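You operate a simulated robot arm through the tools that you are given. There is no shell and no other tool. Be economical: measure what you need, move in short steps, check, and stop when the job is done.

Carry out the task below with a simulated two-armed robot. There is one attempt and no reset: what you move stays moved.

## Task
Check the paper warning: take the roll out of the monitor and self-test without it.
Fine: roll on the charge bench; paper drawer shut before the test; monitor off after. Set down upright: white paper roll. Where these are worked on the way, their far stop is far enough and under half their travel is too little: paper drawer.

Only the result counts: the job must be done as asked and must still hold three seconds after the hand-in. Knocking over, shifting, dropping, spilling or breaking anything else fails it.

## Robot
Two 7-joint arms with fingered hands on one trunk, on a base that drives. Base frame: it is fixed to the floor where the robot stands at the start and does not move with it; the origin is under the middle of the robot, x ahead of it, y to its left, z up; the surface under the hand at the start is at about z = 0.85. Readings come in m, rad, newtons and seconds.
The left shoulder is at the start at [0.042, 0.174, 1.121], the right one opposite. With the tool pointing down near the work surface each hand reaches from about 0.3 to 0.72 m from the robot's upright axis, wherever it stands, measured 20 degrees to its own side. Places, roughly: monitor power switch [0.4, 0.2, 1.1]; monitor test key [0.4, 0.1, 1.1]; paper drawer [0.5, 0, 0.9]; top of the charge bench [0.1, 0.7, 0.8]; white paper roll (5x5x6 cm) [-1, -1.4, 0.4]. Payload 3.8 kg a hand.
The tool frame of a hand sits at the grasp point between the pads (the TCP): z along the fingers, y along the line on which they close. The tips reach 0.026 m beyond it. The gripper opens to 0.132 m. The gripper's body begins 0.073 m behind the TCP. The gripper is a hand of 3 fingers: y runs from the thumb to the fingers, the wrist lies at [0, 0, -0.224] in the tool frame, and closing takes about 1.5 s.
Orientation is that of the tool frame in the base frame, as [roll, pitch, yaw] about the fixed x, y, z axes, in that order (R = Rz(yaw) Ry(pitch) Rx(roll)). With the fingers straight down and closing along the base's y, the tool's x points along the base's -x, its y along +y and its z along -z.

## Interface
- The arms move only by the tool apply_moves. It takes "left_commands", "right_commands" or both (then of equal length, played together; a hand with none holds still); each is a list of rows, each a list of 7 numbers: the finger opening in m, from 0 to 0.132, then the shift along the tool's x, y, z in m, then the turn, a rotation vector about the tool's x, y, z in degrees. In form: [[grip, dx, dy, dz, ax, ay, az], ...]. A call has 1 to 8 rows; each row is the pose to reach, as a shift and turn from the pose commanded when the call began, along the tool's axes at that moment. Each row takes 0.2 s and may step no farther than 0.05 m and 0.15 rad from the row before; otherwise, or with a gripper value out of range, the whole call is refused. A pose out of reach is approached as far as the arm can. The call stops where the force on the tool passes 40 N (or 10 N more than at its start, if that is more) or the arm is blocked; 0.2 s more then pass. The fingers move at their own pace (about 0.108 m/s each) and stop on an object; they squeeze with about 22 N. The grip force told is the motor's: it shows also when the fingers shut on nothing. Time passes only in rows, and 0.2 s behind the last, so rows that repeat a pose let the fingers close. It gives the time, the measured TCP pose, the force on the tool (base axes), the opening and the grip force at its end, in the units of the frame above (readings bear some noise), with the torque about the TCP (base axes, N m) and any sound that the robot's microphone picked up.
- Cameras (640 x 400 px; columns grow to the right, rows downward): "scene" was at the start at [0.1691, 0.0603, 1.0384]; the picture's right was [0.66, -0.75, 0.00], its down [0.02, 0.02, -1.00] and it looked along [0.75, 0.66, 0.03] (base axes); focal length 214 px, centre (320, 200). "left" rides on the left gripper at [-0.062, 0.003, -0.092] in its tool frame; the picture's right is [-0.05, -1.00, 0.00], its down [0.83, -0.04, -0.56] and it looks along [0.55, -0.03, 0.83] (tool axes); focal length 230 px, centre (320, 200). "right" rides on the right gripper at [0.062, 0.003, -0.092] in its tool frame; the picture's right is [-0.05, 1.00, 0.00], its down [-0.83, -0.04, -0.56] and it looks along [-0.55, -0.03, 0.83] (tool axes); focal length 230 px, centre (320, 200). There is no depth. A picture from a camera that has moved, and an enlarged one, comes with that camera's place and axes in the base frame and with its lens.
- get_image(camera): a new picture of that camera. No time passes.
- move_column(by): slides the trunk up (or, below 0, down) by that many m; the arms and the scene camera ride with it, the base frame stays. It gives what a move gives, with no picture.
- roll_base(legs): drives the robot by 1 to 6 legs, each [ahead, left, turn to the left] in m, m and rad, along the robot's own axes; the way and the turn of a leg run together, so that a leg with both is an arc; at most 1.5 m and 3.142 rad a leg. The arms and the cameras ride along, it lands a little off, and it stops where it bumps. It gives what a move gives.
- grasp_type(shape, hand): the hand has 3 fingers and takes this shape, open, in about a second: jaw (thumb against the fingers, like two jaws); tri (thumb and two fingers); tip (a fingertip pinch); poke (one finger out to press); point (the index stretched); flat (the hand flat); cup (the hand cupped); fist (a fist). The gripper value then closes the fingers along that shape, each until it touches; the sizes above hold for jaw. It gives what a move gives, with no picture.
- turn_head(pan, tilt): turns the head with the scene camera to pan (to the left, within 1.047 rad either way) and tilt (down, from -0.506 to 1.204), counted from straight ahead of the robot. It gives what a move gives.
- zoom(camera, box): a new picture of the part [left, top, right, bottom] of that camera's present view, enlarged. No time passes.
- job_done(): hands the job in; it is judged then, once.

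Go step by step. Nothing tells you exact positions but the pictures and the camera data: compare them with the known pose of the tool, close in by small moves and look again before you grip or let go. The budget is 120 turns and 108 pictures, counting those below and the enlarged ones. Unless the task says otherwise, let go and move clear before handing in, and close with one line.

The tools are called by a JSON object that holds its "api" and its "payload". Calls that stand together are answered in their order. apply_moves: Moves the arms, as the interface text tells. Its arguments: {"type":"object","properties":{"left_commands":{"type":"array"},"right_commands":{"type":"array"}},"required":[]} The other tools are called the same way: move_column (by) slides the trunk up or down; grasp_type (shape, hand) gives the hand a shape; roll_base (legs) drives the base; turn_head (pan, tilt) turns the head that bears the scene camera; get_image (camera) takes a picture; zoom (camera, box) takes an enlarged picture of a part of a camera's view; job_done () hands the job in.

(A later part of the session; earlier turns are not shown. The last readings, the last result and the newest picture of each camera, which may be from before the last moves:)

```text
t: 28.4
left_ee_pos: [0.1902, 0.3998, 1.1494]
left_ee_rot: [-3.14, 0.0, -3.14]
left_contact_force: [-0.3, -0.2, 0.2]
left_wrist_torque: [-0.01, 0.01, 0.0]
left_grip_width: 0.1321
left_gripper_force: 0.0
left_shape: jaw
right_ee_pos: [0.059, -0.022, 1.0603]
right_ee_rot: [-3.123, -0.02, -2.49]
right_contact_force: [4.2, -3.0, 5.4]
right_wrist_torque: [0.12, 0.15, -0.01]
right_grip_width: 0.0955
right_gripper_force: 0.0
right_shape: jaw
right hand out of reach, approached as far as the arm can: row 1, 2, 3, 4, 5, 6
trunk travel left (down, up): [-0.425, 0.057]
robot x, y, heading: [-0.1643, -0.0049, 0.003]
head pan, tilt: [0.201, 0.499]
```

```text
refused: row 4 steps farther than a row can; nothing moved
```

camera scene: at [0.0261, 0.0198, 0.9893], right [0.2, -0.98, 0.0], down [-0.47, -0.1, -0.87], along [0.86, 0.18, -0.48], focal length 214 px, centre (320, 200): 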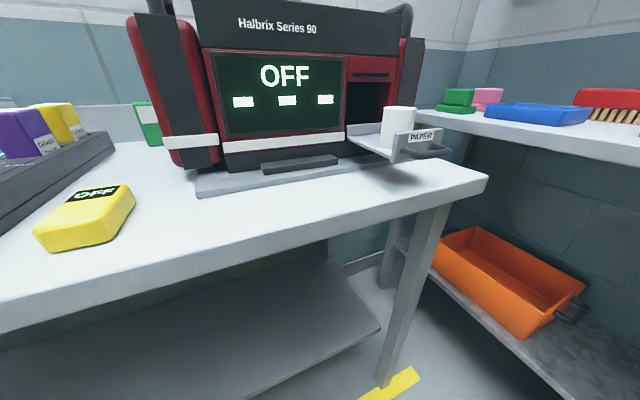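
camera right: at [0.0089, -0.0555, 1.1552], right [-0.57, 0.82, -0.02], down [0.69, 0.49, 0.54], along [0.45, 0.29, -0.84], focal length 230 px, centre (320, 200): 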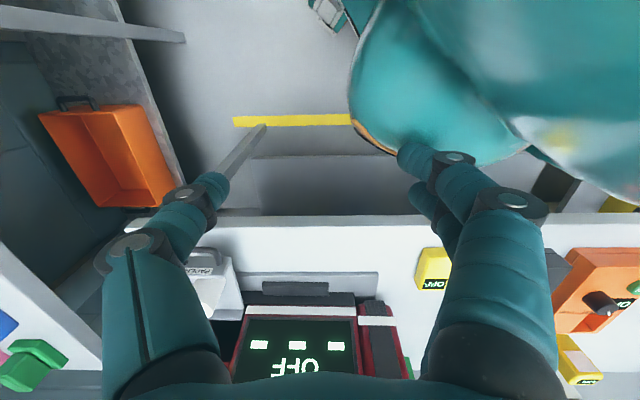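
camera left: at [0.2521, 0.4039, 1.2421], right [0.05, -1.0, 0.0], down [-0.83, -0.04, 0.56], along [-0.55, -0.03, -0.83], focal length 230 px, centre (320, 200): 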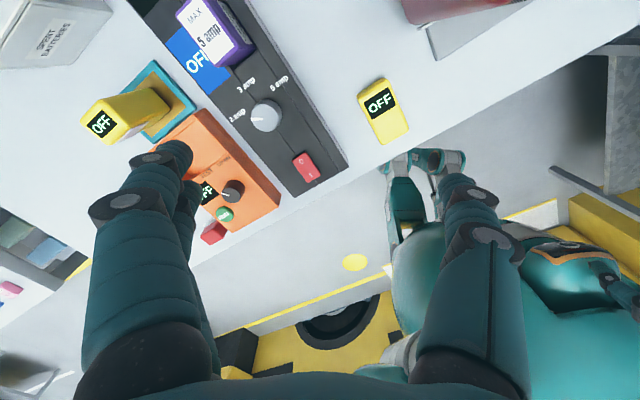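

{"api": "apply_moves", "payload": {"right_commands": [[0.1, 0, -0.03, 0, 0, 0, 8], [0.1, 0, -0.06, 0, 0, 0, 16], [0.1, -0.02, -0.09, 0, 0, 0, 24], [0.1, -0.05, -0.12, 0, 0, 0, 32], [0.1, -0.08, -0.15, 0, 0, 0, 40], [0.1, -0.12, -0.16, 0, 0, 0, 40], [0.1, -0.16, -0.16, 0, 0, 0, 40]]}}

```text
t: 30.0
left_ee_pos: [0.1909, 0.3999, 1.1494]
left_ee_rot: [-3.141, 0.0, -3.141]
left_contact_force: [0.0, -0.2, 0.0]
left_wrist_torque: [0.01, 0.04, -0.01]
left_grip_width: 0.132
left_gripper_force: 0.1
left_shape: jaw
right_ee_pos: [0.2248, -0.0411, 1.0564]
right_ee_rot: [-3.114, -0.002, 3.092]
right_contact_force: [-0.4, -1.1, 0.1]
right_wrist_torque: [-0.02, 0.02, 0.02]
right_grip_width: 0.0997
right_gripper_force: 0.1
right_shape: jaw
right hand out of reach, approached as far as the arm can: row 5, 6, 7
trunk travel left (down, up): [-0.425, 0.057]
robot x, y, heading: [-0.1663, 0.0019, 0.001]
head pan, tilt: [0.201, 0.499]
```

Better. I keep going forward with the original yaw.

{"api": "apply_moves", "payload": {"right_commands": [[0.1, -0.03, -0.02, 0, 0, 0, 0], [0.1, -0.06, -0.04, 0, 0, 0, 0], [0.1, -0.09, -0.06, 0, 0, 0, 0], [0.1, -0.12, -0.08, 0, 0, 0, 0]]}}

```text
t: 31.0
left_ee_pos: [0.1901, 0.3998, 1.1515]
left_ee_rot: [-3.141, -0.001, -3.139]
left_contact_force: [-0.1, -0.6, 0.2]
left_wrist_torque: [-0.02, 0.02, 0.0]
left_grip_width: 0.1319
left_gripper_force: 0.1
left_shape: jaw
right_ee_pos: [0.2172, -0.0718, 1.0533]
right_ee_rot: [-3.114, -0.005, 3.095]
right_contact_force: [-0.3, 0.2, -0.6]
right_wrist_torque: [0.02, 0.02, -0.03]
right_grip_width: 0.0995
right_gripper_force: 0.0
right_shape: jaw
right hand out of reach, approached as far as the arm can: row 1, 2, 3, 4
trunk travel left (down, up): [-0.425, 0.057]
robot x, y, heading: [-0.1636, 0.0008, 0.002]
head pan, tilt: [0.201, 0.499]
```

A joint seems to be at its limit in this branch; I turn the yaw the other way to unwind.

{"api": "apply_moves", "payload": {"right_commands": [[0.1, 0, 0, 0, 0, 0, 8], [0.1, 0, 0, 0, 0, 0, 16], [0.1, 0, 0, 0, 0, 0, 24], [0.1, 0, 0, 0, 0, 0, 32], [0.1, 0, 0, 0, 0, 0, 40], [0.1, -0.03, 0, 0, 0, 0, 48], [0.1, -0.06, 0, 0, 0, 0, 48], [0.1, -0.1, 0, 0, 0, 0, 48]]}}

{"api": "get_image", "payload": {"camera": "right"}}

```text
t: 32.8
left_ee_pos: [0.1903, 0.4005, 1.1494]
left_ee_rot: [-3.14, 0.001, -3.139]
left_contact_force: [0.2, 0.8, -1.5]
left_wrist_torque: [-0.01, 0.02, 0.0]
left_grip_width: 0.1321
left_gripper_force: 0.1
left_shape: jaw
right_ee_pos: [0.3198, -0.0778, 1.0512]
right_ee_rot: [-3.117, 0.018, 2.26]
right_contact_force: [-0.1, 0.4, -0.2]
right_wrist_torque: [0.0, 0.02, -0.05]
right_grip_width: 0.1
right_gripper_force: 0.1
right_shape: jaw
trunk travel left (down, up): [-0.425, 0.057]
robot x, y, heading: [-0.1646, 0.0022, 0.002]
head pan, tilt: [0.201, 0.499]
```

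```text
75 pictures are left
camera right: at [0.2827, -0.0252, 1.144], right [0.8, 0.59, -0.02], down [0.5, -0.65, 0.57], along [0.32, -0.47, -0.82], focal length 230 px, centre (320, 200)
```

right: 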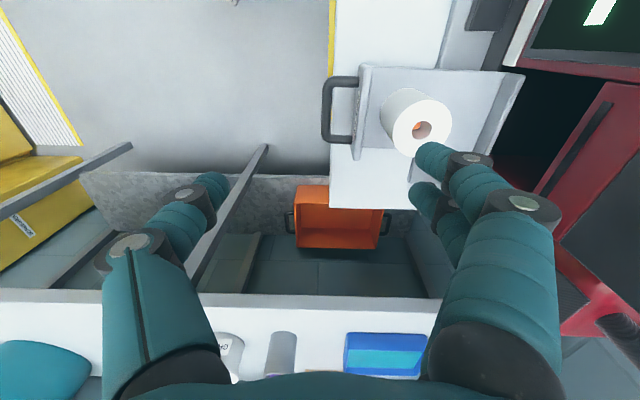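

Full reach is back at this yaw. The roll stands higher than the drawer's front plate, so I can grip its top with the fingers closing along the drawer axis. I zoom on it.

{"api": "zoom", "payload": {"camera": "right", "box": [310, 40, 530, 180]}}

```text
2.86 times, centred on (420, 110) of right
camera zoom: at [0.2827, -0.0252, 1.144], right [0.8, 0.59, -0.02], down [0.5, -0.65, 0.57], along [0.32, -0.47, -0.82], focal length 657 px, centre (34, 457)
```

zoom: 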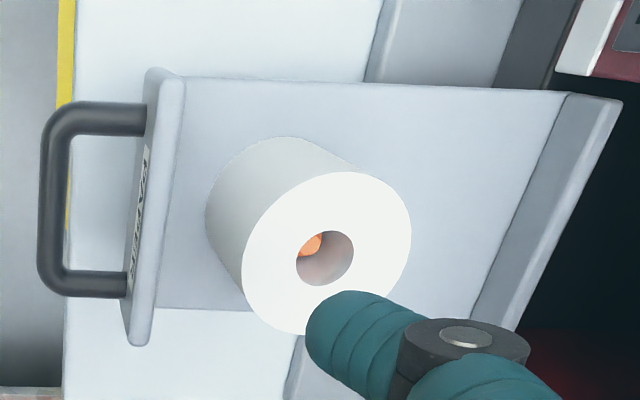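

Roll top centre is at about (0.379, −0.026, 0.955); the plate top is at about 0.933. I move over it and lower partway.

{"api": "apply_moves", "payload": {"right_commands": [[0.1, 0.001, 0.04, 0, 0, 0, 0], [0.1, 0.003, 0.079, 0, 0, 0, 0], [0.075, 0.003, 0.079, 0.025, 0, 0, 0], [0.075, 0.003, 0.079, 0.05, 0, 0, 0], [0.075, 0.003, 0.079, 0.05, 0, 0, 0]]}}

{"api": "get_image", "payload": {"camera": "right"}}

{"api": "zoom", "payload": {"camera": "scene", "box": [330, 60, 460, 160]}}

```text
t: 34.0
left_ee_pos: [0.1903, 0.4003, 1.1508]
left_ee_rot: [-3.141, 0.002, -3.14]
left_contact_force: [-0.1, -0.4, 0.3]
left_wrist_torque: [0.01, 0.0, 0.0]
left_grip_width: 0.1318
left_gripper_force: 0.0
left_shape: jaw
right_ee_pos: [0.3767, -0.0252, 1.0006]
right_ee_rot: [-3.119, 0.017, 2.261]
right_contact_force: [0.6, -0.5, 0.2]
right_wrist_torque: [-0.01, -0.01, -0.03]
right_grip_width: 0.0759
right_gripper_force: 0.0
right_shape: jaw
trunk travel left (down, up): [-0.425, 0.057]
robot x, y, heading: [-0.1662, 0.0024, 0.002]
head pan, tilt: [0.201, 0.499]
```

```text
73 pictures are left
camera right: at [0.3403, 0.0269, 1.0924], right [0.8, 0.59, -0.02], down [0.5, -0.65, 0.57], along [0.33, -0.47, -0.82], focal length 230 px, centre (320, 200)
```

right: 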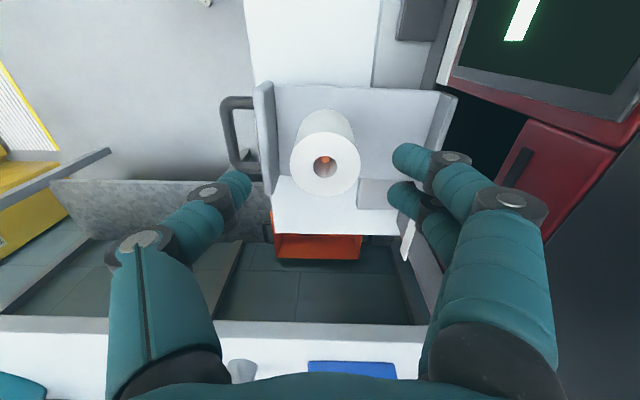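

```text
4.00 times, centred on (395, 110) of scene
camera zoom: at [0.0262, 0.0194, 0.99], right [0.2, -0.98, 0.0], down [-0.47, -0.1, -0.88], along [0.86, 0.18, -0.48], focal length 858 px, centre (20, 560)
```

zoom: 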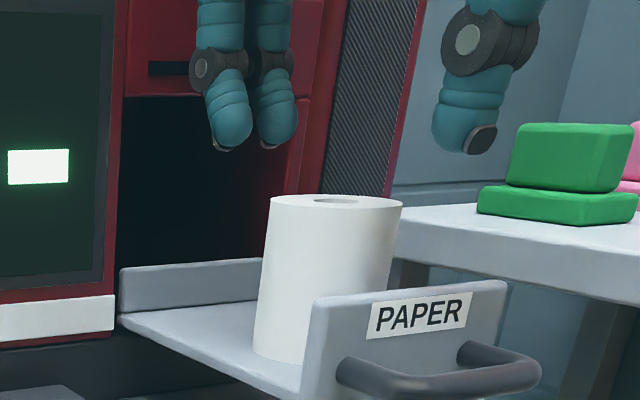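

Aligned to within a few millimetres. I descend 39 mm with a small correction and close.

{"api": "apply_moves", "payload": {"right_commands": [[0.072, -0.003, 0.002, 0.02, 0, 0, 0], [0.072, -0.003, 0.003, 0.039, 0, 0, 0], [0.0, -0.003, 0.003, 0.039, 0, 0, 0], [0.0, -0.003, 0.003, 0.039, 0, 0, 0], [0.0, -0.003, 0.003, 0.039, 0, 0, 0]]}}

{"api": "get_image", "payload": {"camera": "right"}}

{"api": "zoom", "payload": {"camera": "scene", "box": [330, 60, 460, 160]}}

```text
t: 35.2
left_ee_pos: [0.19, 0.3999, 1.1504]
left_ee_rot: [3.142, -0.001, -3.139]
left_contact_force: [0.6, 0.1, 0.2]
left_wrist_torque: [0.02, -0.01, 0.02]
left_grip_width: 0.1319
left_gripper_force: 0.2
left_shape: jaw
right_ee_pos: [0.3824, -0.0275, 0.9615]
right_ee_rot: [-3.119, 0.017, 2.259]
right_contact_force: [0.2, -1.0, 1.0]
right_wrist_torque: [0.02, 0.03, -0.03]
right_grip_width: 0.0352
right_gripper_force: 21.8
right_shape: jaw
trunk travel left (down, up): [-0.425, 0.057]
robot x, y, heading: [-0.1671, 0.0041, -0.001]
head pan, tilt: [0.201, 0.499]
```

```text
71 pictures are left
camera right: at [0.3455, 0.025, 1.0543], right [0.8, 0.59, -0.02], down [0.5, -0.65, 0.57], along [0.32, -0.47, -0.82], focal length 230 px, centre (320, 200)
```

right: 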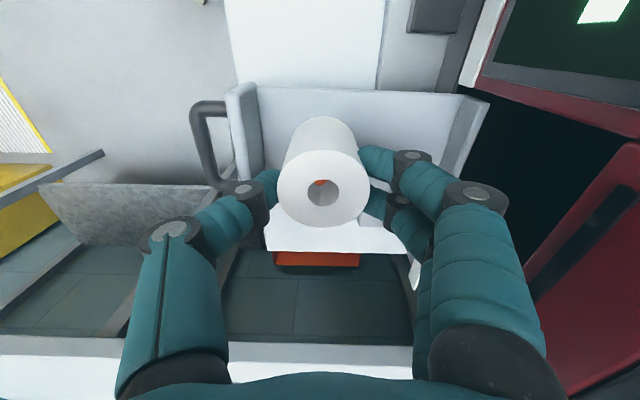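

```text
4.00 times, centred on (395, 110) of scene
camera zoom: at [0.0264, 0.0195, 0.99], right [0.2, -0.98, 0.0], down [-0.47, -0.1, -0.88], along [0.86, 0.18, -0.48], focal length 858 px, centre (20, 560)
```

zoom: 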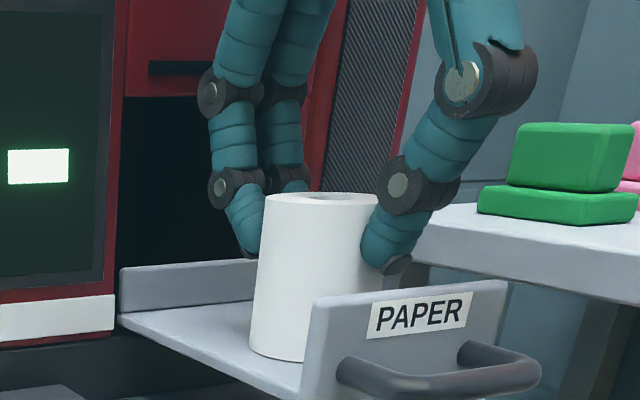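

It's gripped near the top. I lift slowly and check.

{"api": "apply_moves", "payload": {"right_commands": [[0.0, 0, 0, -0.01, 0, 0, 0], [0.0, 0, 0, -0.025, 0, 0, 0], [0.0, 0, 0, -0.05, 0, 0, 0], [0.0, 0, 0, -0.08, 0, 0, 0]]}}

{"api": "get_image", "payload": {"camera": "scene"}}

```text
t: 36.2
left_ee_pos: [0.1901, 0.3999, 1.1492]
left_ee_rot: [-3.141, -0.001, -3.139]
left_contact_force: [0.4, 0.4, 0.1]
left_wrist_torque: [0.03, -0.01, -0.01]
left_grip_width: 0.1321
left_gripper_force: 0.0
left_shape: jaw
right_ee_pos: [0.3813, -0.0257, 1.0434]
right_ee_rot: [-3.118, 0.018, 2.26]
right_contact_force: [-0.5, 0.2, -0.8]
right_wrist_torque: [-0.01, 0.02, 0.0]
right_grip_width: 0.0352
right_gripper_force: 21.4
right_shape: jaw
trunk travel left (down, up): [-0.425, 0.057]
robot x, y, heading: [-0.1668, -0.0028, 0.003]
head pan, tilt: [0.201, 0.499]
```

```text
69 pictures are left
camera scene: at [0.0261, 0.0196, 0.99], right [0.2, -0.98, 0.0], down [-0.47, -0.1, -0.88], along [0.86, 0.18, -0.48], focal length 214 px, centre (320, 200)
```

scene: 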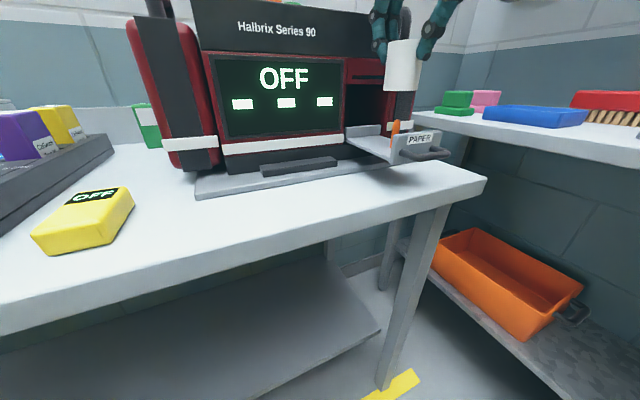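

The roll is out and held. I raise it further, back off, and turn the base toward the bench in the clear.

{"api": "apply_moves", "payload": {"right_commands": [[0.0, 0, 0, -0.03, 0, 0, 0], [0.0, 0, 0, -0.06, 0, 0, 0], [0.0, 0, 0, -0.07, 0, 0, 0]]}}

{"api": "roll_base", "payload": {"legs": [[-0.2, 0, 0], [0, 0, 0.31], [0, 0, 0.31]]}}

{"api": "turn_head", "payload": {"pan": 0.15, "tilt": 0.4}}

{"api": "get_image", "payload": {"camera": "scene"}}

{"api": "get_image", "payload": {"camera": "right"}}

```text
t: 37.0
left_ee_pos: [0.1905, 0.3985, 1.1479]
left_ee_rot: [-3.141, 0.0, -3.139]
left_contact_force: [0.9, -0.4, 0.6]
left_wrist_torque: [0.01, 0.02, -0.01]
left_grip_width: 0.1321
left_gripper_force: 0.0
left_shape: jaw
right_ee_pos: [0.3824, -0.0239, 1.1101]
right_ee_rot: [-3.12, 0.015, 2.259]
right_contact_force: [-0.2, -0.2, -0.8]
right_wrist_torque: [-0.02, -0.02, -0.01]
right_grip_width: 0.0352
right_gripper_force: 22.1
right_shape: jaw
trunk travel left (down, up): [-0.425, 0.057]
robot x, y, heading: [-0.1646, -0.0011, 0.004]
head pan, tilt: [0.201, 0.499]
```

```text
t: 40.6
left_ee_pos: [-0.3116, 0.5325, 1.1502]
left_ee_rot: [3.141, 0.0, -2.516]
left_contact_force: [-0.5, -0.2, -0.8]
left_wrist_torque: [-0.01, -0.01, 0.01]
left_grip_width: 0.1318
left_gripper_force: 0.0
left_shape: jaw
right_ee_pos: [0.0916, 0.3019, 1.1101]
right_ee_rot: [-3.119, 0.017, 2.885]
right_contact_force: [-0.4, 0.0, -0.6]
right_wrist_torque: [0.0, 0.03, -0.04]
right_grip_width: 0.0351
right_gripper_force: 22.2
right_shape: jaw
trunk travel left (down, up): [-0.425, 0.057]
robot x, y, heading: [-0.3658, 0.0001, 0.624]
head pan, tilt: [0.201, 0.499]
```

```text
t: 41.3
left_ee_pos: [-0.3124, 0.532, 1.1512]
left_ee_rot: [3.141, -0.001, -2.517]
left_contact_force: [0.2, -0.6, -0.1]
left_wrist_torque: [0.01, 0.0, 0.0]
left_grip_width: 0.1319
left_gripper_force: 0.0
left_shape: jaw
right_ee_pos: [0.0924, 0.3009, 1.1103]
right_ee_rot: [-3.12, 0.019, 2.884]
right_contact_force: [-0.3, 0.3, -0.6]
right_wrist_torque: [0.01, 0.0, 0.03]
right_grip_width: 0.0351
right_gripper_force: 22.4
right_shape: jaw
trunk travel left (down, up): [-0.425, 0.057]
robot x, y, heading: [-0.3655, 0.0005, 0.621]
head pan, tilt: [0.15, 0.4]
```

```text
68 pictures are left
camera scene: at [-0.217, 0.1261, 0.9991], right [0.7, -0.71, 0.0], down [-0.28, -0.27, -0.92], along [0.66, 0.65, -0.39], focal length 214 px, centre (320, 200)
```

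scene: 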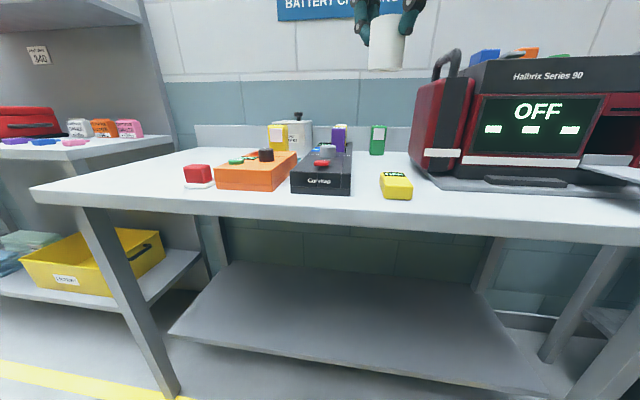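

```text
67 pictures are left
camera right: at [0.0322, 0.3222, 1.2022], right [0.3, 0.95, -0.02], down [0.79, -0.24, 0.57], along [0.54, -0.19, -0.82], focal length 230 px, centre (320, 200)
```

right: 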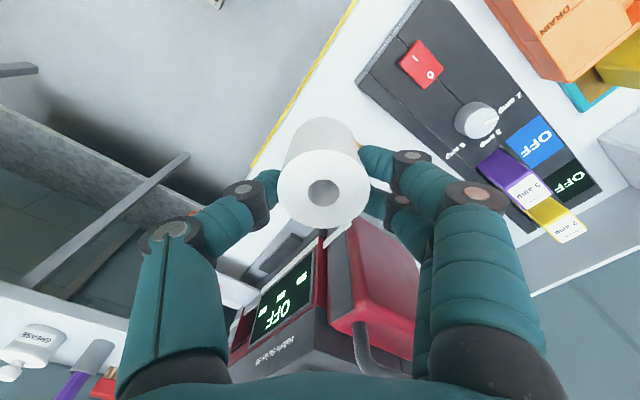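

The bench is one piece with the charger and monitor on it; the gap between them is free. I advance in two steps, checking.

{"api": "roll_base", "payload": {"legs": [[0.14, 0, 0]]}}

{"api": "get_image", "payload": {"camera": "scene"}}

{"api": "get_image", "payload": {"camera": "right"}}

```text
t: 42.6
left_ee_pos: [-0.1987, 0.6133, 1.1503]
left_ee_rot: [3.141, -0.001, -2.517]
left_contact_force: [-0.4, 0.7, 0.1]
left_wrist_torque: [0.0, 0.03, -0.01]
left_grip_width: 0.1317
left_gripper_force: 0.0
left_shape: jaw
right_ee_pos: [0.2051, 0.3823, 1.1111]
right_ee_rot: [-3.12, 0.018, 2.884]
right_contact_force: [-0.5, 0.1, -1.1]
right_wrist_torque: [-0.02, -0.02, -0.01]
right_grip_width: 0.0353
right_gripper_force: 21.9
right_shape: jaw
trunk travel left (down, up): [-0.425, 0.057]
robot x, y, heading: [-0.2518, 0.0831, 0.626]
head pan, tilt: [0.15, 0.4]
```

```text
66 pictures are left
camera scene: at [-0.1042, 0.2074, 0.9991], right [0.7, -0.71, 0.0], down [-0.28, -0.27, -0.92], along [0.66, 0.65, -0.39], focal length 214 px, centre (320, 200)
```

scene: 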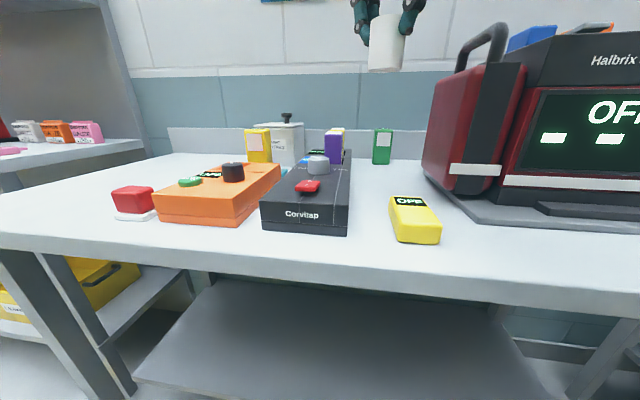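

```text
65 pictures are left
camera right: at [0.145, 0.4034, 1.2025], right [0.3, 0.95, -0.02], down [0.79, -0.24, 0.57], along [0.54, -0.19, -0.82], focal length 230 px, centre (320, 200)
```

right: 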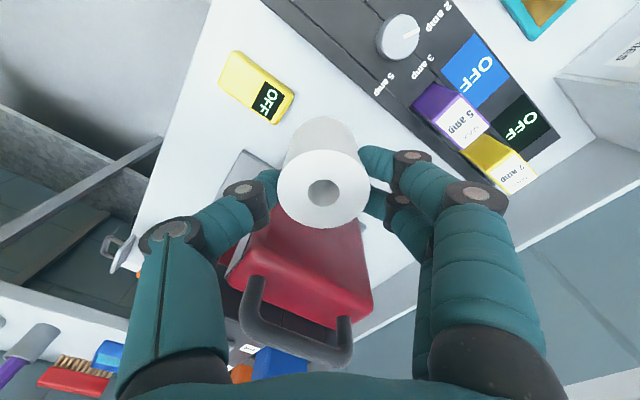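

Target for the roll: about (0.263, 0.405), behind the yellow device and clear of the charger. I move the arm over it and lower most of the way.

{"api": "apply_moves", "payload": {"right_commands": [[0.0, -0.025, 0.018, 0, 0, 0, 0], [0.0, -0.05, 0.037, 0, 0, 0, 0], [0.0, -0.05, 0.037, 0.04, 0, 0, 0], [0.0, -0.05, 0.037, 0.08, 0, 0, 0], [0.0, -0.05, 0.037, 0.12, 0, 0, 0], [0.0, -0.05, 0.037, 0.14, 0, 0, 0]]}}

{"api": "get_image", "payload": {"camera": "scene"}}

{"api": "get_image", "payload": {"camera": "right"}}

```text
t: 44.0
left_ee_pos: [-0.199, 0.6151, 1.1491]
left_ee_rot: [3.14, -0.002, -2.514]
left_contact_force: [0.3, -0.4, -0.3]
left_wrist_torque: [-0.01, 0.0, -0.02]
left_grip_width: 0.1317
left_gripper_force: 0.0
left_shape: jaw
right_ee_pos: [0.2649, 0.4007, 0.97]
right_ee_rot: [-3.117, 0.017, 2.885]
right_contact_force: [0.0, 0.2, -0.5]
right_wrist_torque: [0.02, 0.01, 0.02]
right_grip_width: 0.0353
right_gripper_force: 21.6
right_shape: jaw
right hand out of reach, approached as far as the arm can: row 2, 3
trunk travel left (down, up): [-0.425, 0.057]
robot x, y, heading: [-0.2524, 0.0781, 0.626]
head pan, tilt: [0.15, 0.4]
```

```text
64 pictures are left
camera scene: at [-0.1043, 0.2074, 0.9991], right [0.7, -0.71, 0.0], down [-0.28, -0.27, -0.92], along [0.66, 0.65, -0.39], focal length 214 px, centre (320, 200)
```

scene: 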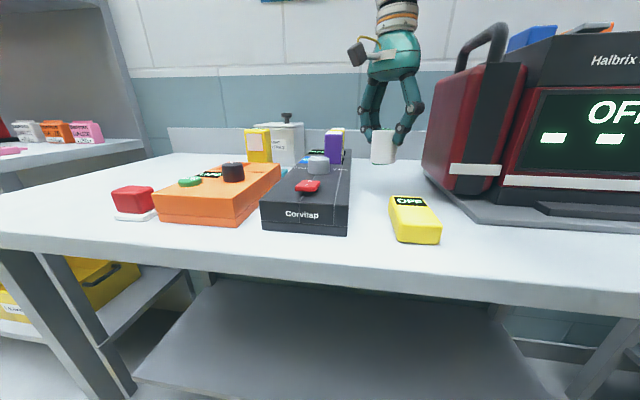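

```text
63 pictures are left
camera right: at [0.2045, 0.4219, 1.0619], right [0.3, 0.95, -0.02], down [0.79, -0.24, 0.57], along [0.54, -0.19, -0.82], focal length 230 px, centre (320, 200)
```

right: 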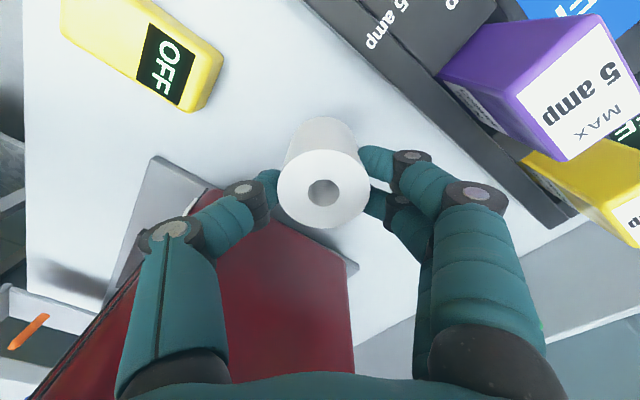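

Clear all round. I lower gently until contact.

{"api": "apply_moves", "payload": {"right_commands": [[0.0, 0, 0, 0.015, 0, 0, 0], [0.0, 0, 0, 0.03, 0, 0, 0], [0.0, 0, 0, 0.04, 0, 0, 0], [0.0, 0, 0, 0.045, 0, 0, 0]]}}

{"api": "zoom", "payload": {"camera": "scene", "box": [320, 90, 460, 190]}}

```text
t: 45.0
left_ee_pos: [-0.199, 0.6145, 1.1505]
left_ee_rot: [-3.141, -0.001, -2.515]
left_contact_force: [-0.3, -0.1, 0.4]
left_wrist_torque: [0.0, 0.01, -0.04]
left_grip_width: 0.1318
left_gripper_force: 0.0
left_shape: jaw
right_ee_pos: [0.2651, 0.4002, 0.9248]
right_ee_rot: [-3.12, 0.018, 2.886]
right_contact_force: [-0.1, 0.0, -1.6]
right_wrist_torque: [0.04, -0.01, -0.01]
right_grip_width: 0.035
right_gripper_force: 22.0
right_shape: jaw
trunk travel left (down, up): [-0.425, 0.057]
robot x, y, heading: [-0.2527, 0.0837, 0.625]
head pan, tilt: [0.15, 0.4]
```

```text
4.00 times, centred on (390, 140) of scene
camera zoom: at [-0.1043, 0.2074, 0.9991], right [0.7, -0.71, 0.0], down [-0.28, -0.27, -0.92], along [0.66, 0.65, -0.39], focal length 858 px, centre (40, 440)
```

zoom: 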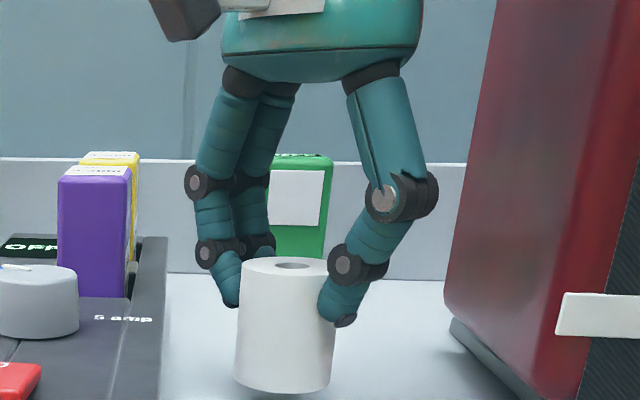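

Very near the table. I lower in 2 mm steps watching the force.

{"api": "apply_moves", "payload": {"right_commands": [[0.0, 0, 0, 0.002, 0, 0, 0], [0.0, 0, 0, 0.004, 0, 0, 0], [0.0, 0, 0, 0.006, 0, 0, 0]]}}

{"api": "zoom", "payload": {"camera": "scene", "box": [320, 120, 460, 220]}}

```text
t: 45.8
left_ee_pos: [-0.1987, 0.6144, 1.1503]
left_ee_rot: [-3.141, 0.0, -2.516]
left_contact_force: [-0.1, 0.5, 0.8]
left_wrist_torque: [-0.01, 0.01, -0.02]
left_grip_width: 0.1319
left_gripper_force: 0.1
left_shape: jaw
right_ee_pos: [0.2636, 0.3998, 0.919]
right_ee_rot: [-3.119, 0.017, 2.884]
right_contact_force: [0.2, -0.6, -0.2]
right_wrist_torque: [0.01, 0.02, 0.02]
right_grip_width: 0.0353
right_gripper_force: 22.4
right_shape: jaw
trunk travel left (down, up): [-0.425, 0.057]
robot x, y, heading: [-0.2518, 0.0818, 0.628]
head pan, tilt: [0.15, 0.4]
```

```text
4.00 times, centred on (390, 170) of scene
camera zoom: at [-0.1043, 0.2073, 0.9991], right [0.7, -0.71, 0.0], down [-0.28, -0.27, -0.92], along [0.66, 0.65, -0.39], focal length 858 px, centre (40, 320)
```

zoom: 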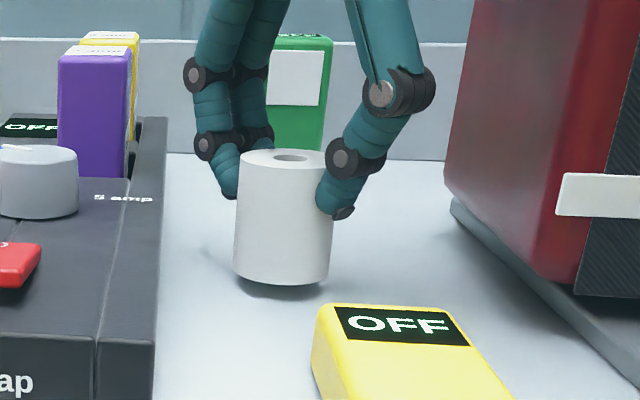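

Still a small gap with shadow beneath. I continue in 1.5 mm steps.

{"api": "apply_moves", "payload": {"right_commands": [[0.0, 0, 0, 0.0015, 0, 0, 0], [0.0, 0, 0, 0.003, 0, 0, 0], [0.0, 0, 0, 0.0045, 0, 0, 0]]}}

{"api": "zoom", "payload": {"camera": "scene", "box": [340, 140, 440, 210]}}

```text
t: 46.6
left_ee_pos: [-0.1983, 0.6147, 1.1506]
left_ee_rot: [3.141, 0.0, -2.515]
left_contact_force: [-0.1, 0.0, 0.6]
left_wrist_torque: [0.01, -0.04, -0.01]
left_grip_width: 0.1317
left_gripper_force: 0.1
left_shape: jaw
right_ee_pos: [0.2654, 0.4003, 0.9149]
right_ee_rot: [-3.119, 0.017, 2.885]
right_contact_force: [0.3, -0.1, 0.4]
right_wrist_torque: [0.0, 0.02, -0.01]
right_grip_width: 0.0352
right_gripper_force: 21.8
right_shape: jaw
trunk travel left (down, up): [-0.425, 0.057]
robot x, y, heading: [-0.2513, 0.0821, 0.628]
head pan, tilt: [0.15, 0.4]
```

```text
5.71 times, centred on (390, 175) of scene
camera zoom: at [-0.1043, 0.2073, 0.9991], right [0.7, -0.71, 0.0], down [-0.28, -0.27, -0.92], along [0.66, 0.65, -0.39], focal length 1226 px, centre (-80, 343)
```

zoom: 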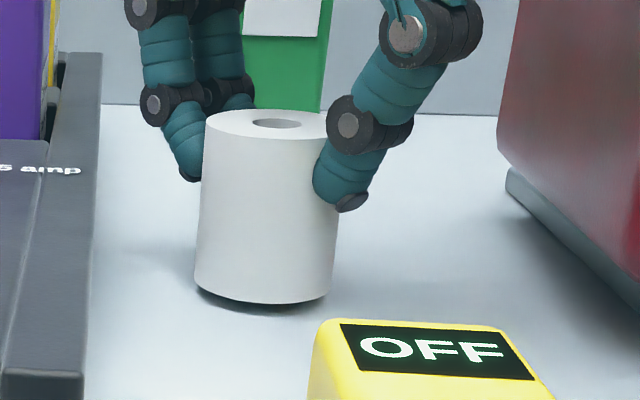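

{"api": "apply_moves", "payload": {"right_commands": [[0.0, 0, 0, 0.0015, 0, 0, 0], [0.0, 0, 0, 0.003, 0, 0, 0], [0.0, 0, 0, 0.0045, 0, 0, 0], [0.0, 0, 0, 0.006, 0, 0, 0]]}}

{"api": "zoom", "payload": {"camera": "scene", "box": [340, 140, 440, 210]}}

```text
t: 47.6
left_ee_pos: [-0.1995, 0.6136, 1.1495]
left_ee_rot: [3.141, 0.0, -2.517]
left_contact_force: [-0.4, 0.5, -0.7]
left_wrist_torque: [0.0, 0.0, -0.02]
left_grip_width: 0.1318
left_gripper_force: 0.1
left_shape: jaw
right_ee_pos: [0.2654, 0.3999, 0.9096]
right_ee_rot: [-3.118, 0.018, 2.886]
right_contact_force: [-0.7, 0.1, 0.6]
right_wrist_torque: [-0.02, -0.01, 0.03]
right_grip_width: 0.0351
right_gripper_force: 22.6
right_shape: jaw
trunk travel left (down, up): [-0.425, 0.057]
robot x, y, heading: [-0.2521, 0.079, 0.625]
head pan, tilt: [0.15, 0.4]
```

```text
5.71 times, centred on (390, 175) of scene
camera zoom: at [-0.1044, 0.2072, 0.9992], right [0.7, -0.71, 0.0], down [-0.28, -0.27, -0.92], along [0.66, 0.65, -0.39], focal length 1226 px, centre (-80, 343)
```

zoom: 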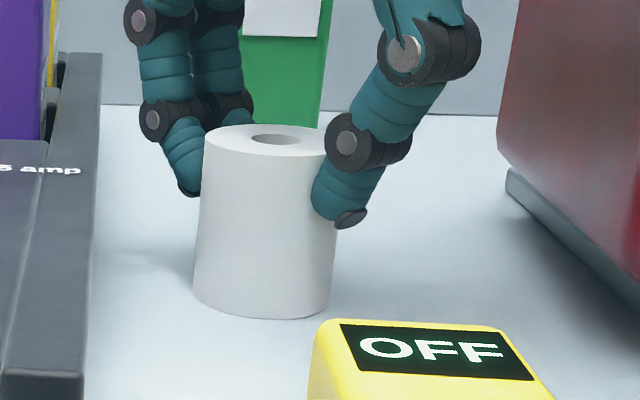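

{"api": "apply_moves", "payload": {"right_commands": [[0.0, 0, 0, 0.001, 0, 0, 0], [0.0, 0, 0, 0.002, 0, 0, 0], [0.0, 0, 0, 0.003, 0, 0, 0]]}}

{"api": "zoom", "payload": {"camera": "scene", "box": [340, 140, 440, 210]}}

```text
t: 48.4
left_ee_pos: [-0.2004, 0.6134, 1.1513]
left_ee_rot: [3.141, 0.001, -2.518]
left_contact_force: [0.1, 0.1, 0.1]
left_wrist_torque: [-0.03, 0.02, 0.02]
left_grip_width: 0.1318
left_gripper_force: 0.0
left_shape: jaw
right_ee_pos: [0.2647, 0.4, 0.9087]
right_ee_rot: [-3.123, 0.018, 2.885]
right_contact_force: [-0.3, 0.2, 14.0]
right_wrist_torque: [0.08, -0.01, 0.0]
right_grip_width: 0.035
right_gripper_force: 22.8
right_shape: jaw
trunk travel left (down, up): [-0.425, 0.057]
robot x, y, heading: [-0.2544, 0.0823, 0.627]
head pan, tilt: [0.15, 0.4]
```

```text
5.71 times, centred on (390, 175) of scene
camera zoom: at [-0.1051, 0.2069, 0.9996], right [0.7, -0.71, 0.0], down [-0.28, -0.27, -0.92], along [0.66, 0.65, -0.39], focal length 1226 px, centre (-80, 343)
```

zoom: 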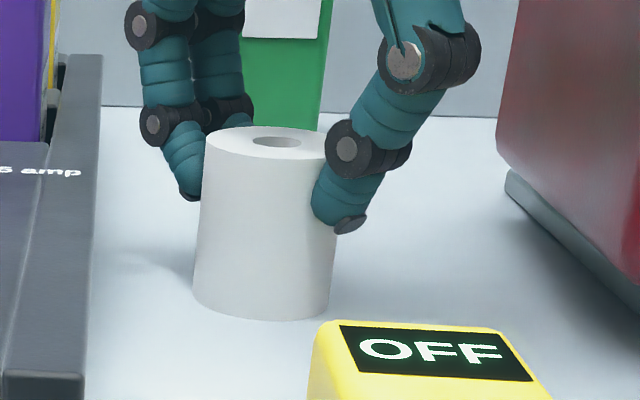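

The roll is on the bench (14 N contact). I back off 1 mm, open, and rise.

{"api": "apply_moves", "payload": {"right_commands": [[0.0, 0, 0, -0.0015, 0, 0, 0], [0.06, 0, 0, -0.0015, 0, 0, 0], [0.075, 0, 0, -0.0015, 0, 0, 0], [0.085, 0, 0, -0.0015, 0, 0, 0], [0.085, 0, 0, -0.04, 0, 0, 0], [0.085, 0, 0, -0.08, 0, 0, 0], [0.085, 0, 0, -0.12, 0, 0, 0], [0.085, 0, 0, -0.16, 0, 0, 0]]}}

{"api": "zoom", "payload": {"camera": "scene", "box": [300, 100, 480, 220]}}

{"api": "get_image", "payload": {"camera": "right"}}

```text
t: 50.2
left_ee_pos: [-0.199, 0.6137, 1.1497]
left_ee_rot: [3.141, 0.0, -2.517]
left_contact_force: [-0.5, 0.1, 0.2]
left_wrist_torque: [-0.02, -0.02, -0.01]
left_grip_width: 0.1317
left_gripper_force: 0.0
left_shape: jaw
right_ee_pos: [0.2632, 0.4047, 1.0266]
right_ee_rot: [-3.118, 0.016, 2.884]
right_contact_force: [0.3, 0.5, 0.3]
right_wrist_torque: [0.01, 0.0, 0.0]
right_grip_width: 0.0843
right_gripper_force: 0.1
right_shape: jaw
right hand out of reach, approached as far as the arm can: row 8
trunk travel left (down, up): [-0.425, 0.057]
robot x, y, heading: [-0.2511, 0.0782, 0.632]
head pan, tilt: [0.15, 0.4]
```

```text
3.33 times, centred on (390, 160) of scene
camera zoom: at [-0.1041, 0.2073, 0.999], right [0.7, -0.71, 0.0], down [-0.28, -0.27, -0.92], along [0.66, 0.65, -0.39], focal length 715 px, centre (87, 333)
```

zoom: 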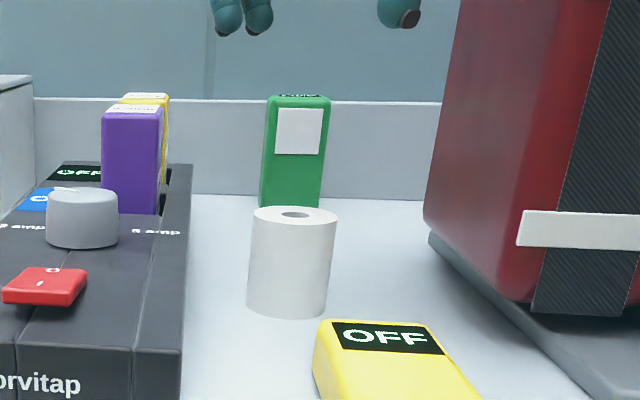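

```text
56 pictures are left
camera right: at [0.2027, 0.4257, 1.1188], right [0.3, 0.95, -0.02], down [0.79, -0.24, 0.57], along [0.54, -0.19, -0.82], focal length 230 px, centre (320, 200)
```

right: 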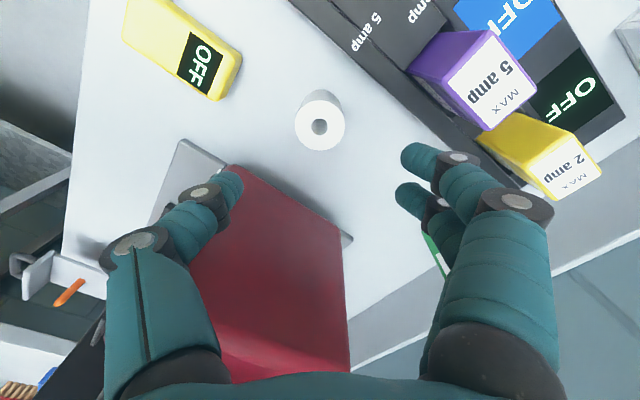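

The roll stands upright on the bench. I back the base off and retract the hand before turning back to the drawer.

{"api": "roll_base", "payload": {"legs": [[-0.2, 0, 0]]}}

{"api": "apply_moves", "payload": {"right_commands": [[0.085, 0.025, -0.031, 0, 0, 0, 0], [0.085, 0.05, -0.061, 0, 0, 0, 0], [0.085, 0.075, -0.092, 0, 0, 0, 0], [0.085, 0.1, -0.12, 0, 0, 0, 0]]}}

{"api": "get_image", "payload": {"camera": "scene"}}

```text
t: 51.8
left_ee_pos: [-0.3603, 0.4971, 1.1503]
left_ee_rot: [-3.141, -0.002, -2.518]
left_contact_force: [-0.5, 1.1, -0.1]
left_wrist_torque: [0.01, -0.02, -0.01]
left_grip_width: 0.1319
left_gripper_force: 0.1
left_shape: jaw
right_ee_pos: [0.1012, 0.286, 1.0269]
right_ee_rot: [-3.119, 0.017, 2.881]
right_contact_force: [-1.3, -0.3, 0.4]
right_wrist_torque: [0.01, -0.03, -0.01]
right_grip_width: 0.0843
right_gripper_force: 0.0
right_shape: jaw
trunk travel left (down, up): [-0.425, 0.057]
robot x, y, heading: [-0.4174, -0.0384, 0.63]
head pan, tilt: [0.15, 0.4]
```

```text
t: 52.8
left_ee_pos: [-0.3614, 0.496, 1.1503]
left_ee_rot: [-3.141, -0.001, -2.518]
left_contact_force: [0.2, 0.5, 1.1]
left_wrist_torque: [-0.01, 0.01, -0.01]
left_grip_width: 0.1318
left_gripper_force: 0.1
left_shape: jaw
right_ee_pos: [-0.0278, 0.1947, 1.0268]
right_ee_rot: [-3.123, 0.017, 2.879]
right_contact_force: [0.4, -0.4, 0.0]
right_wrist_torque: [0.0, 0.0, 0.01]
right_grip_width: 0.0847
right_gripper_force: 0.1
right_shape: jaw
trunk travel left (down, up): [-0.425, 0.057]
robot x, y, heading: [-0.4156, -0.035, 0.618]
head pan, tilt: [0.15, 0.4]
```

```text
55 pictures are left
camera scene: at [-0.2663, 0.09, 0.9992], right [0.7, -0.72, 0.0], down [-0.28, -0.27, -0.92], along [0.66, 0.64, -0.39], focal length 214 px, centre (320, 200)
```

scene: 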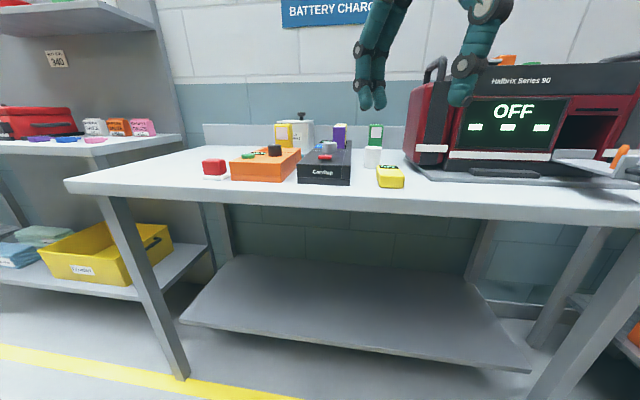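

Clear. I set the pinch pitch now in free space: small yaw trim, then pitch −64° about tool x.

{"api": "apply_moves", "payload": {"right_commands": [[0.06, 0, 0, 0, -4, 0, 4], [0.05, 0, 0, 0, -8, 0, 4]]}}

{"api": "apply_moves", "payload": {"right_commands": [[0.05, 0, 0, 0, -8, 0, 0], [0.05, 0, 0, 0, -16, 0, 0], [0.05, 0, 0, 0, -24, 0, 0], [0.05, 0, 0, 0, -32, 0, 0], [0.05, 0, 0, 0, -40, 0, 0], [0.05, 0, 0, 0, -48, 0, 0], [0.05, 0, 0, 0, -55, 0, 0]]}}

{"api": "roll_base", "payload": {"legs": [[0, 0, -0.618]]}}

{"api": "get_image", "payload": {"camera": "scene"}}

```text
t: 53.4
left_ee_pos: [-0.3598, 0.4964, 1.1505]
left_ee_rot: [3.141, 0.001, -2.519]
left_contact_force: [0.1, -0.7, -0.1]
left_wrist_torque: [-0.03, -0.05, 0.0]
left_grip_width: 0.132
left_gripper_force: 0.1
left_shape: jaw
right_ee_pos: [-0.0278, 0.1947, 1.0271]
right_ee_rot: [3.022, 0.014, 2.811]
right_contact_force: [0.8, -0.1, -0.6]
right_wrist_torque: [-0.04, -0.02, 0.01]
right_grip_width: 0.0506
right_gripper_force: 0.1
right_shape: jaw
trunk travel left (down, up): [-0.425, 0.057]
robot x, y, heading: [-0.4136, -0.0335, 0.624]
head pan, tilt: [0.15, 0.4]
```

```text
t: 55.0
left_ee_pos: [-0.3597, 0.4965, 1.1504]
left_ee_rot: [3.141, 0.0, -2.519]
left_contact_force: [0.3, 0.0, 0.8]
left_wrist_torque: [-0.03, -0.02, 0.03]
left_grip_width: 0.1318
left_gripper_force: 0.1
left_shape: jaw
right_ee_pos: [-0.026, 0.1958, 1.0283]
right_ee_rot: [2.12, 0.017, 2.814]
right_contact_force: [-0.5, 0.0, 0.9]
right_wrist_torque: [-0.03, -0.01, -0.02]
right_grip_width: 0.0504
right_gripper_force: 0.0
right_shape: jaw
right hand out of reach, approached as far as the arm can: row 7
trunk travel left (down, up): [-0.425, 0.057]
robot x, y, heading: [-0.4186, -0.0344, 0.623]
head pan, tilt: [0.15, 0.4]
```

```text
t: 57.1
left_ee_pos: [-0.0668, 0.3704, 1.1495]
left_ee_rot: [-3.141, -0.001, -3.123]
left_contact_force: [-0.2, 0.0, 0.8]
left_wrist_torque: [0.0, 0.0, 0.0]
left_grip_width: 0.1319
left_gripper_force: 0.1
left_shape: jaw
right_ee_pos: [0.0368, -0.0657, 1.0285]
right_ee_rot: [2.125, 0.013, 2.206]
right_contact_force: [0.4, -0.8, 0.3]
right_wrist_torque: [-0.03, -0.03, -0.01]
right_grip_width: 0.0503
right_gripper_force: 0.0
right_shape: jaw
trunk travel left (down, up): [-0.425, 0.057]
robot x, y, heading: [-0.4156, -0.0367, 0.015]
head pan, tilt: [0.15, 0.4]
```

```text
54 pictures are left
camera scene: at [-0.2217, -0.0171, 0.9991], right [0.17, -0.99, 0.0], down [-0.38, -0.07, -0.92], along [0.91, 0.15, -0.39], focal length 214 px, centre (320, 200)
```

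scene: 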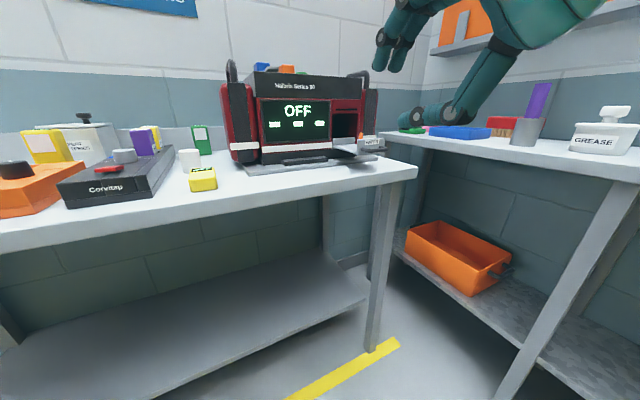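

I drive ahead 0.22 m, then look from the hand camera.

{"api": "roll_base", "payload": {"legs": [[0.21, 0, 0]]}}

{"api": "get_image", "payload": {"camera": "right"}}

```text
t: 58.7
left_ee_pos: [0.1413, 0.3746, 1.1514]
left_ee_rot: [-3.141, 0.0, -3.125]
left_contact_force: [0.1, -0.7, 1.0]
left_wrist_torque: [0.01, -0.02, -0.02]
left_grip_width: 0.132
left_gripper_force: 0.0
left_shape: jaw
right_ee_pos: [0.2453, -0.0621, 1.0275]
right_ee_rot: [2.125, 0.013, 2.205]
right_contact_force: [-0.8, -0.4, -0.2]
right_wrist_torque: [-0.01, 0.02, -0.02]
right_grip_width: 0.0503
right_gripper_force: 0.0
right_shape: jaw
trunk travel left (down, up): [-0.425, 0.057]
robot x, y, heading: [-0.2068, -0.032, 0.016]
head pan, tilt: [0.15, 0.4]
```

```text
53 pictures are left
camera right: at [0.146, -0.0581, 1.079], right [0.45, 0.28, 0.85], down [0.09, -0.96, 0.27], along [0.89, -0.04, -0.45], focal length 230 px, centre (320, 200)
```

right: 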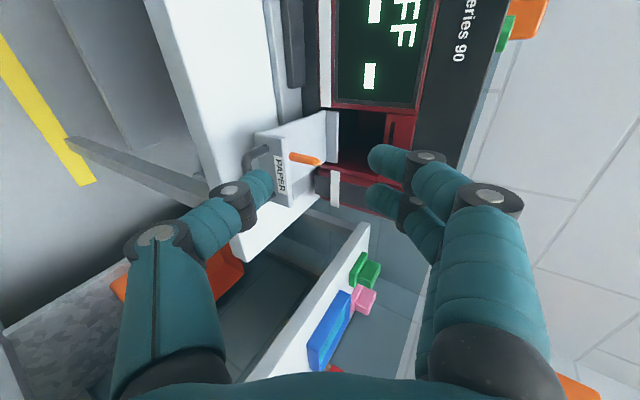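

{"api": "apply_moves", "payload": {"right_commands": [[0.05, -0.024, -0.025, 0.01, 0, 0, 0], [0.05, -0.048, -0.05, 0.02, 0, 0, 0], [0.05, -0.048, -0.073, 0.035, 0, 0, 0], [0.05, -0.048, -0.073, 0.04, 0, 0, 0]]}}

{"api": "get_image", "payload": {"camera": "right"}}

{"api": "get_image", "payload": {"camera": "scene"}}

```text
t: 59.7
left_ee_pos: [0.1415, 0.375, 1.1489]
left_ee_rot: [-3.141, -0.001, -3.125]
left_contact_force: [0.4, -0.1, 0.3]
left_wrist_torque: [0.02, 0.04, -0.02]
left_grip_width: 0.1319
left_gripper_force: 0.0
left_shape: jaw
right_ee_pos: [0.2699, -0.1036, 0.9457]
right_ee_rot: [2.124, 0.014, 2.207]
right_contact_force: [0.1, -0.1, -0.4]
right_wrist_torque: [-0.02, 0.0, -0.02]
right_grip_width: 0.0501
right_gripper_force: 0.0
right_shape: jaw
trunk travel left (down, up): [-0.425, 0.057]
robot x, y, heading: [-0.2082, -0.0321, 0.014]
head pan, tilt: [0.15, 0.4]
```

```text
52 pictures are left
camera right: at [0.1716, -0.1005, 0.9973], right [0.45, 0.28, 0.85], down [0.09, -0.96, 0.27], along [0.89, -0.04, -0.45], focal length 230 px, centre (320, 200)
```

right: 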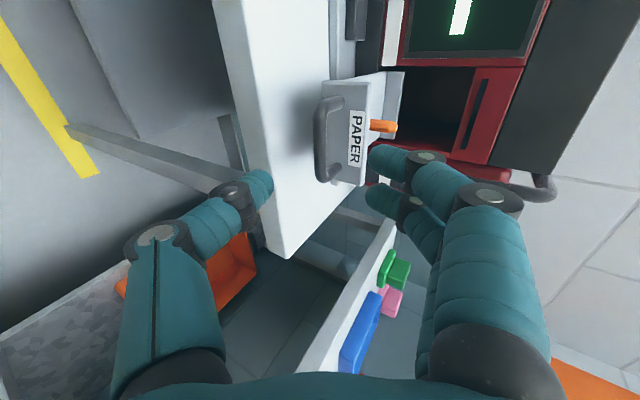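

```text
51 pictures are left
camera scene: at [-0.0134, -0.0135, 0.9991], right [0.17, -0.99, 0.0], down [-0.38, -0.06, -0.92], along [0.91, 0.15, -0.39], focal length 214 px, centre (320, 200)
```

scene: 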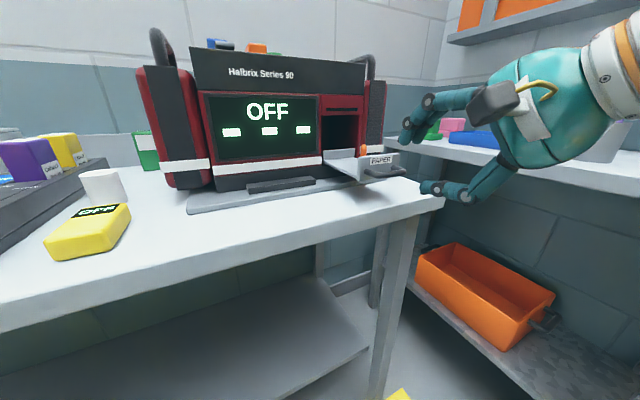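

{"api": "apply_moves", "payload": {"right_commands": [[0.045, 0.001, 0, 0.025, 0, 0, 0], [0.045, 0.002, 0, 0.048, 0, 0, 0], [0.045, 0.002, 0, 0.066, 0, 0, 0], [0.0, 0.002, 0, 0.066, 0, 0, 0], [0.0, 0.002, 0, 0.066, 0, 0, 0], [0.0, 0.002, 0, 0.066, 0, 0, 0]]}}

{"api": "zoom", "payload": {"camera": "scene", "box": [300, 80, 480, 200]}}

```text
t: 61.1
left_ee_pos: [0.1417, 0.3738, 1.1494]
left_ee_rot: [-3.141, -0.001, -3.124]
left_contact_force: [-0.8, 0.0, -1.2]
left_wrist_torque: [0.0, 0.01, 0.01]
left_grip_width: 0.132
left_gripper_force: 0.0
left_shape: jaw
right_ee_pos: [0.3153, -0.0688, 0.9098]
right_ee_rot: [2.13, 0.013, 2.206]
right_contact_force: [0.5, 0.3, -0.6]
right_wrist_torque: [-0.03, 0.05, -0.03]
right_grip_width: 0.0001
right_gripper_force: 21.8
right_shape: jaw
trunk travel left (down, up): [-0.425, 0.057]
robot x, y, heading: [-0.2088, -0.0322, 0.019]
head pan, tilt: [0.15, 0.4]
```

```text
3.33 times, centred on (390, 140) of scene
camera zoom: at [-0.0132, -0.0136, 0.9989], right [0.17, -0.99, 0.0], down [-0.38, -0.06, -0.92], along [0.91, 0.15, -0.39], focal length 715 px, centre (87, 400)
```

zoom: 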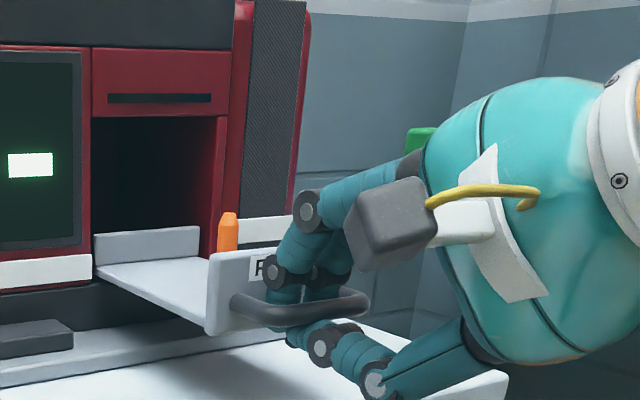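

Fingertips are closed inside the handle loop, facing the plate. I push inward 0.12 m along the drawer axis.

{"api": "apply_moves", "payload": {"right_commands": [[0.0, 0, 0.0105, 0.017, 0, 0, 0], [0.0, 0, 0.021, 0.034, 0, 0, 0], [0.0, 0, 0.0315, 0.051, 0, 0, 0], [0.0, 0, 0.042, 0.068, 0, 0, 0], [0.0, 0, 0.0525, 0.085, 0, 0, 0], [0.0, 0, 0.063, 0.102, 0, 0, 0]]}}

{"api": "zoom", "payload": {"camera": "scene", "box": [300, 80, 480, 200]}}

```text
t: 62.5
left_ee_pos: [0.1447, 0.3743, 1.15]
left_ee_rot: [3.141, 0.0, -3.124]
left_contact_force: [-0.3, 0.6, 0.1]
left_wrist_torque: [-0.02, 0.04, -0.04]
left_grip_width: 0.1318
left_gripper_force: 0.0
left_shape: jaw
right_ee_pos: [0.4151, -0.0002, 0.9083]
right_ee_rot: [2.125, 0.014, 2.203]
right_contact_force: [7.3, -6.3, 0.4]
right_wrist_torque: [-0.1, 0.06, -0.09]
right_grip_width: 0.0
right_gripper_force: 22.3
right_shape: jaw
trunk travel left (down, up): [-0.425, 0.057]
robot x, y, heading: [-0.2078, -0.0322, 0.02]
head pan, tilt: [0.15, 0.4]
```

```text
3.33 times, centred on (390, 140) of scene
camera zoom: at [-0.0118, -0.0139, 0.9987], right [0.17, -0.99, 0.0], down [-0.39, -0.06, -0.92], along [0.91, 0.15, -0.39], focal length 715 px, centre (87, 400)
```

zoom: 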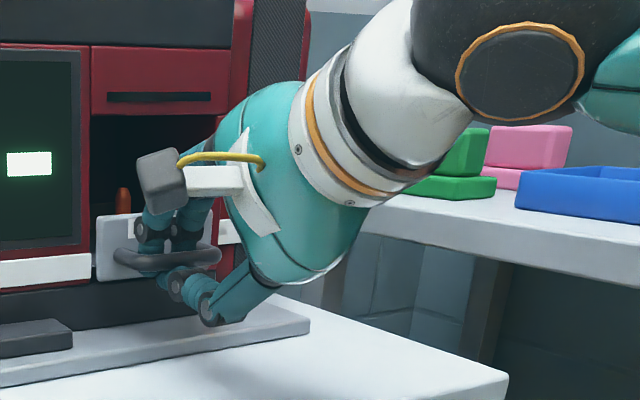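

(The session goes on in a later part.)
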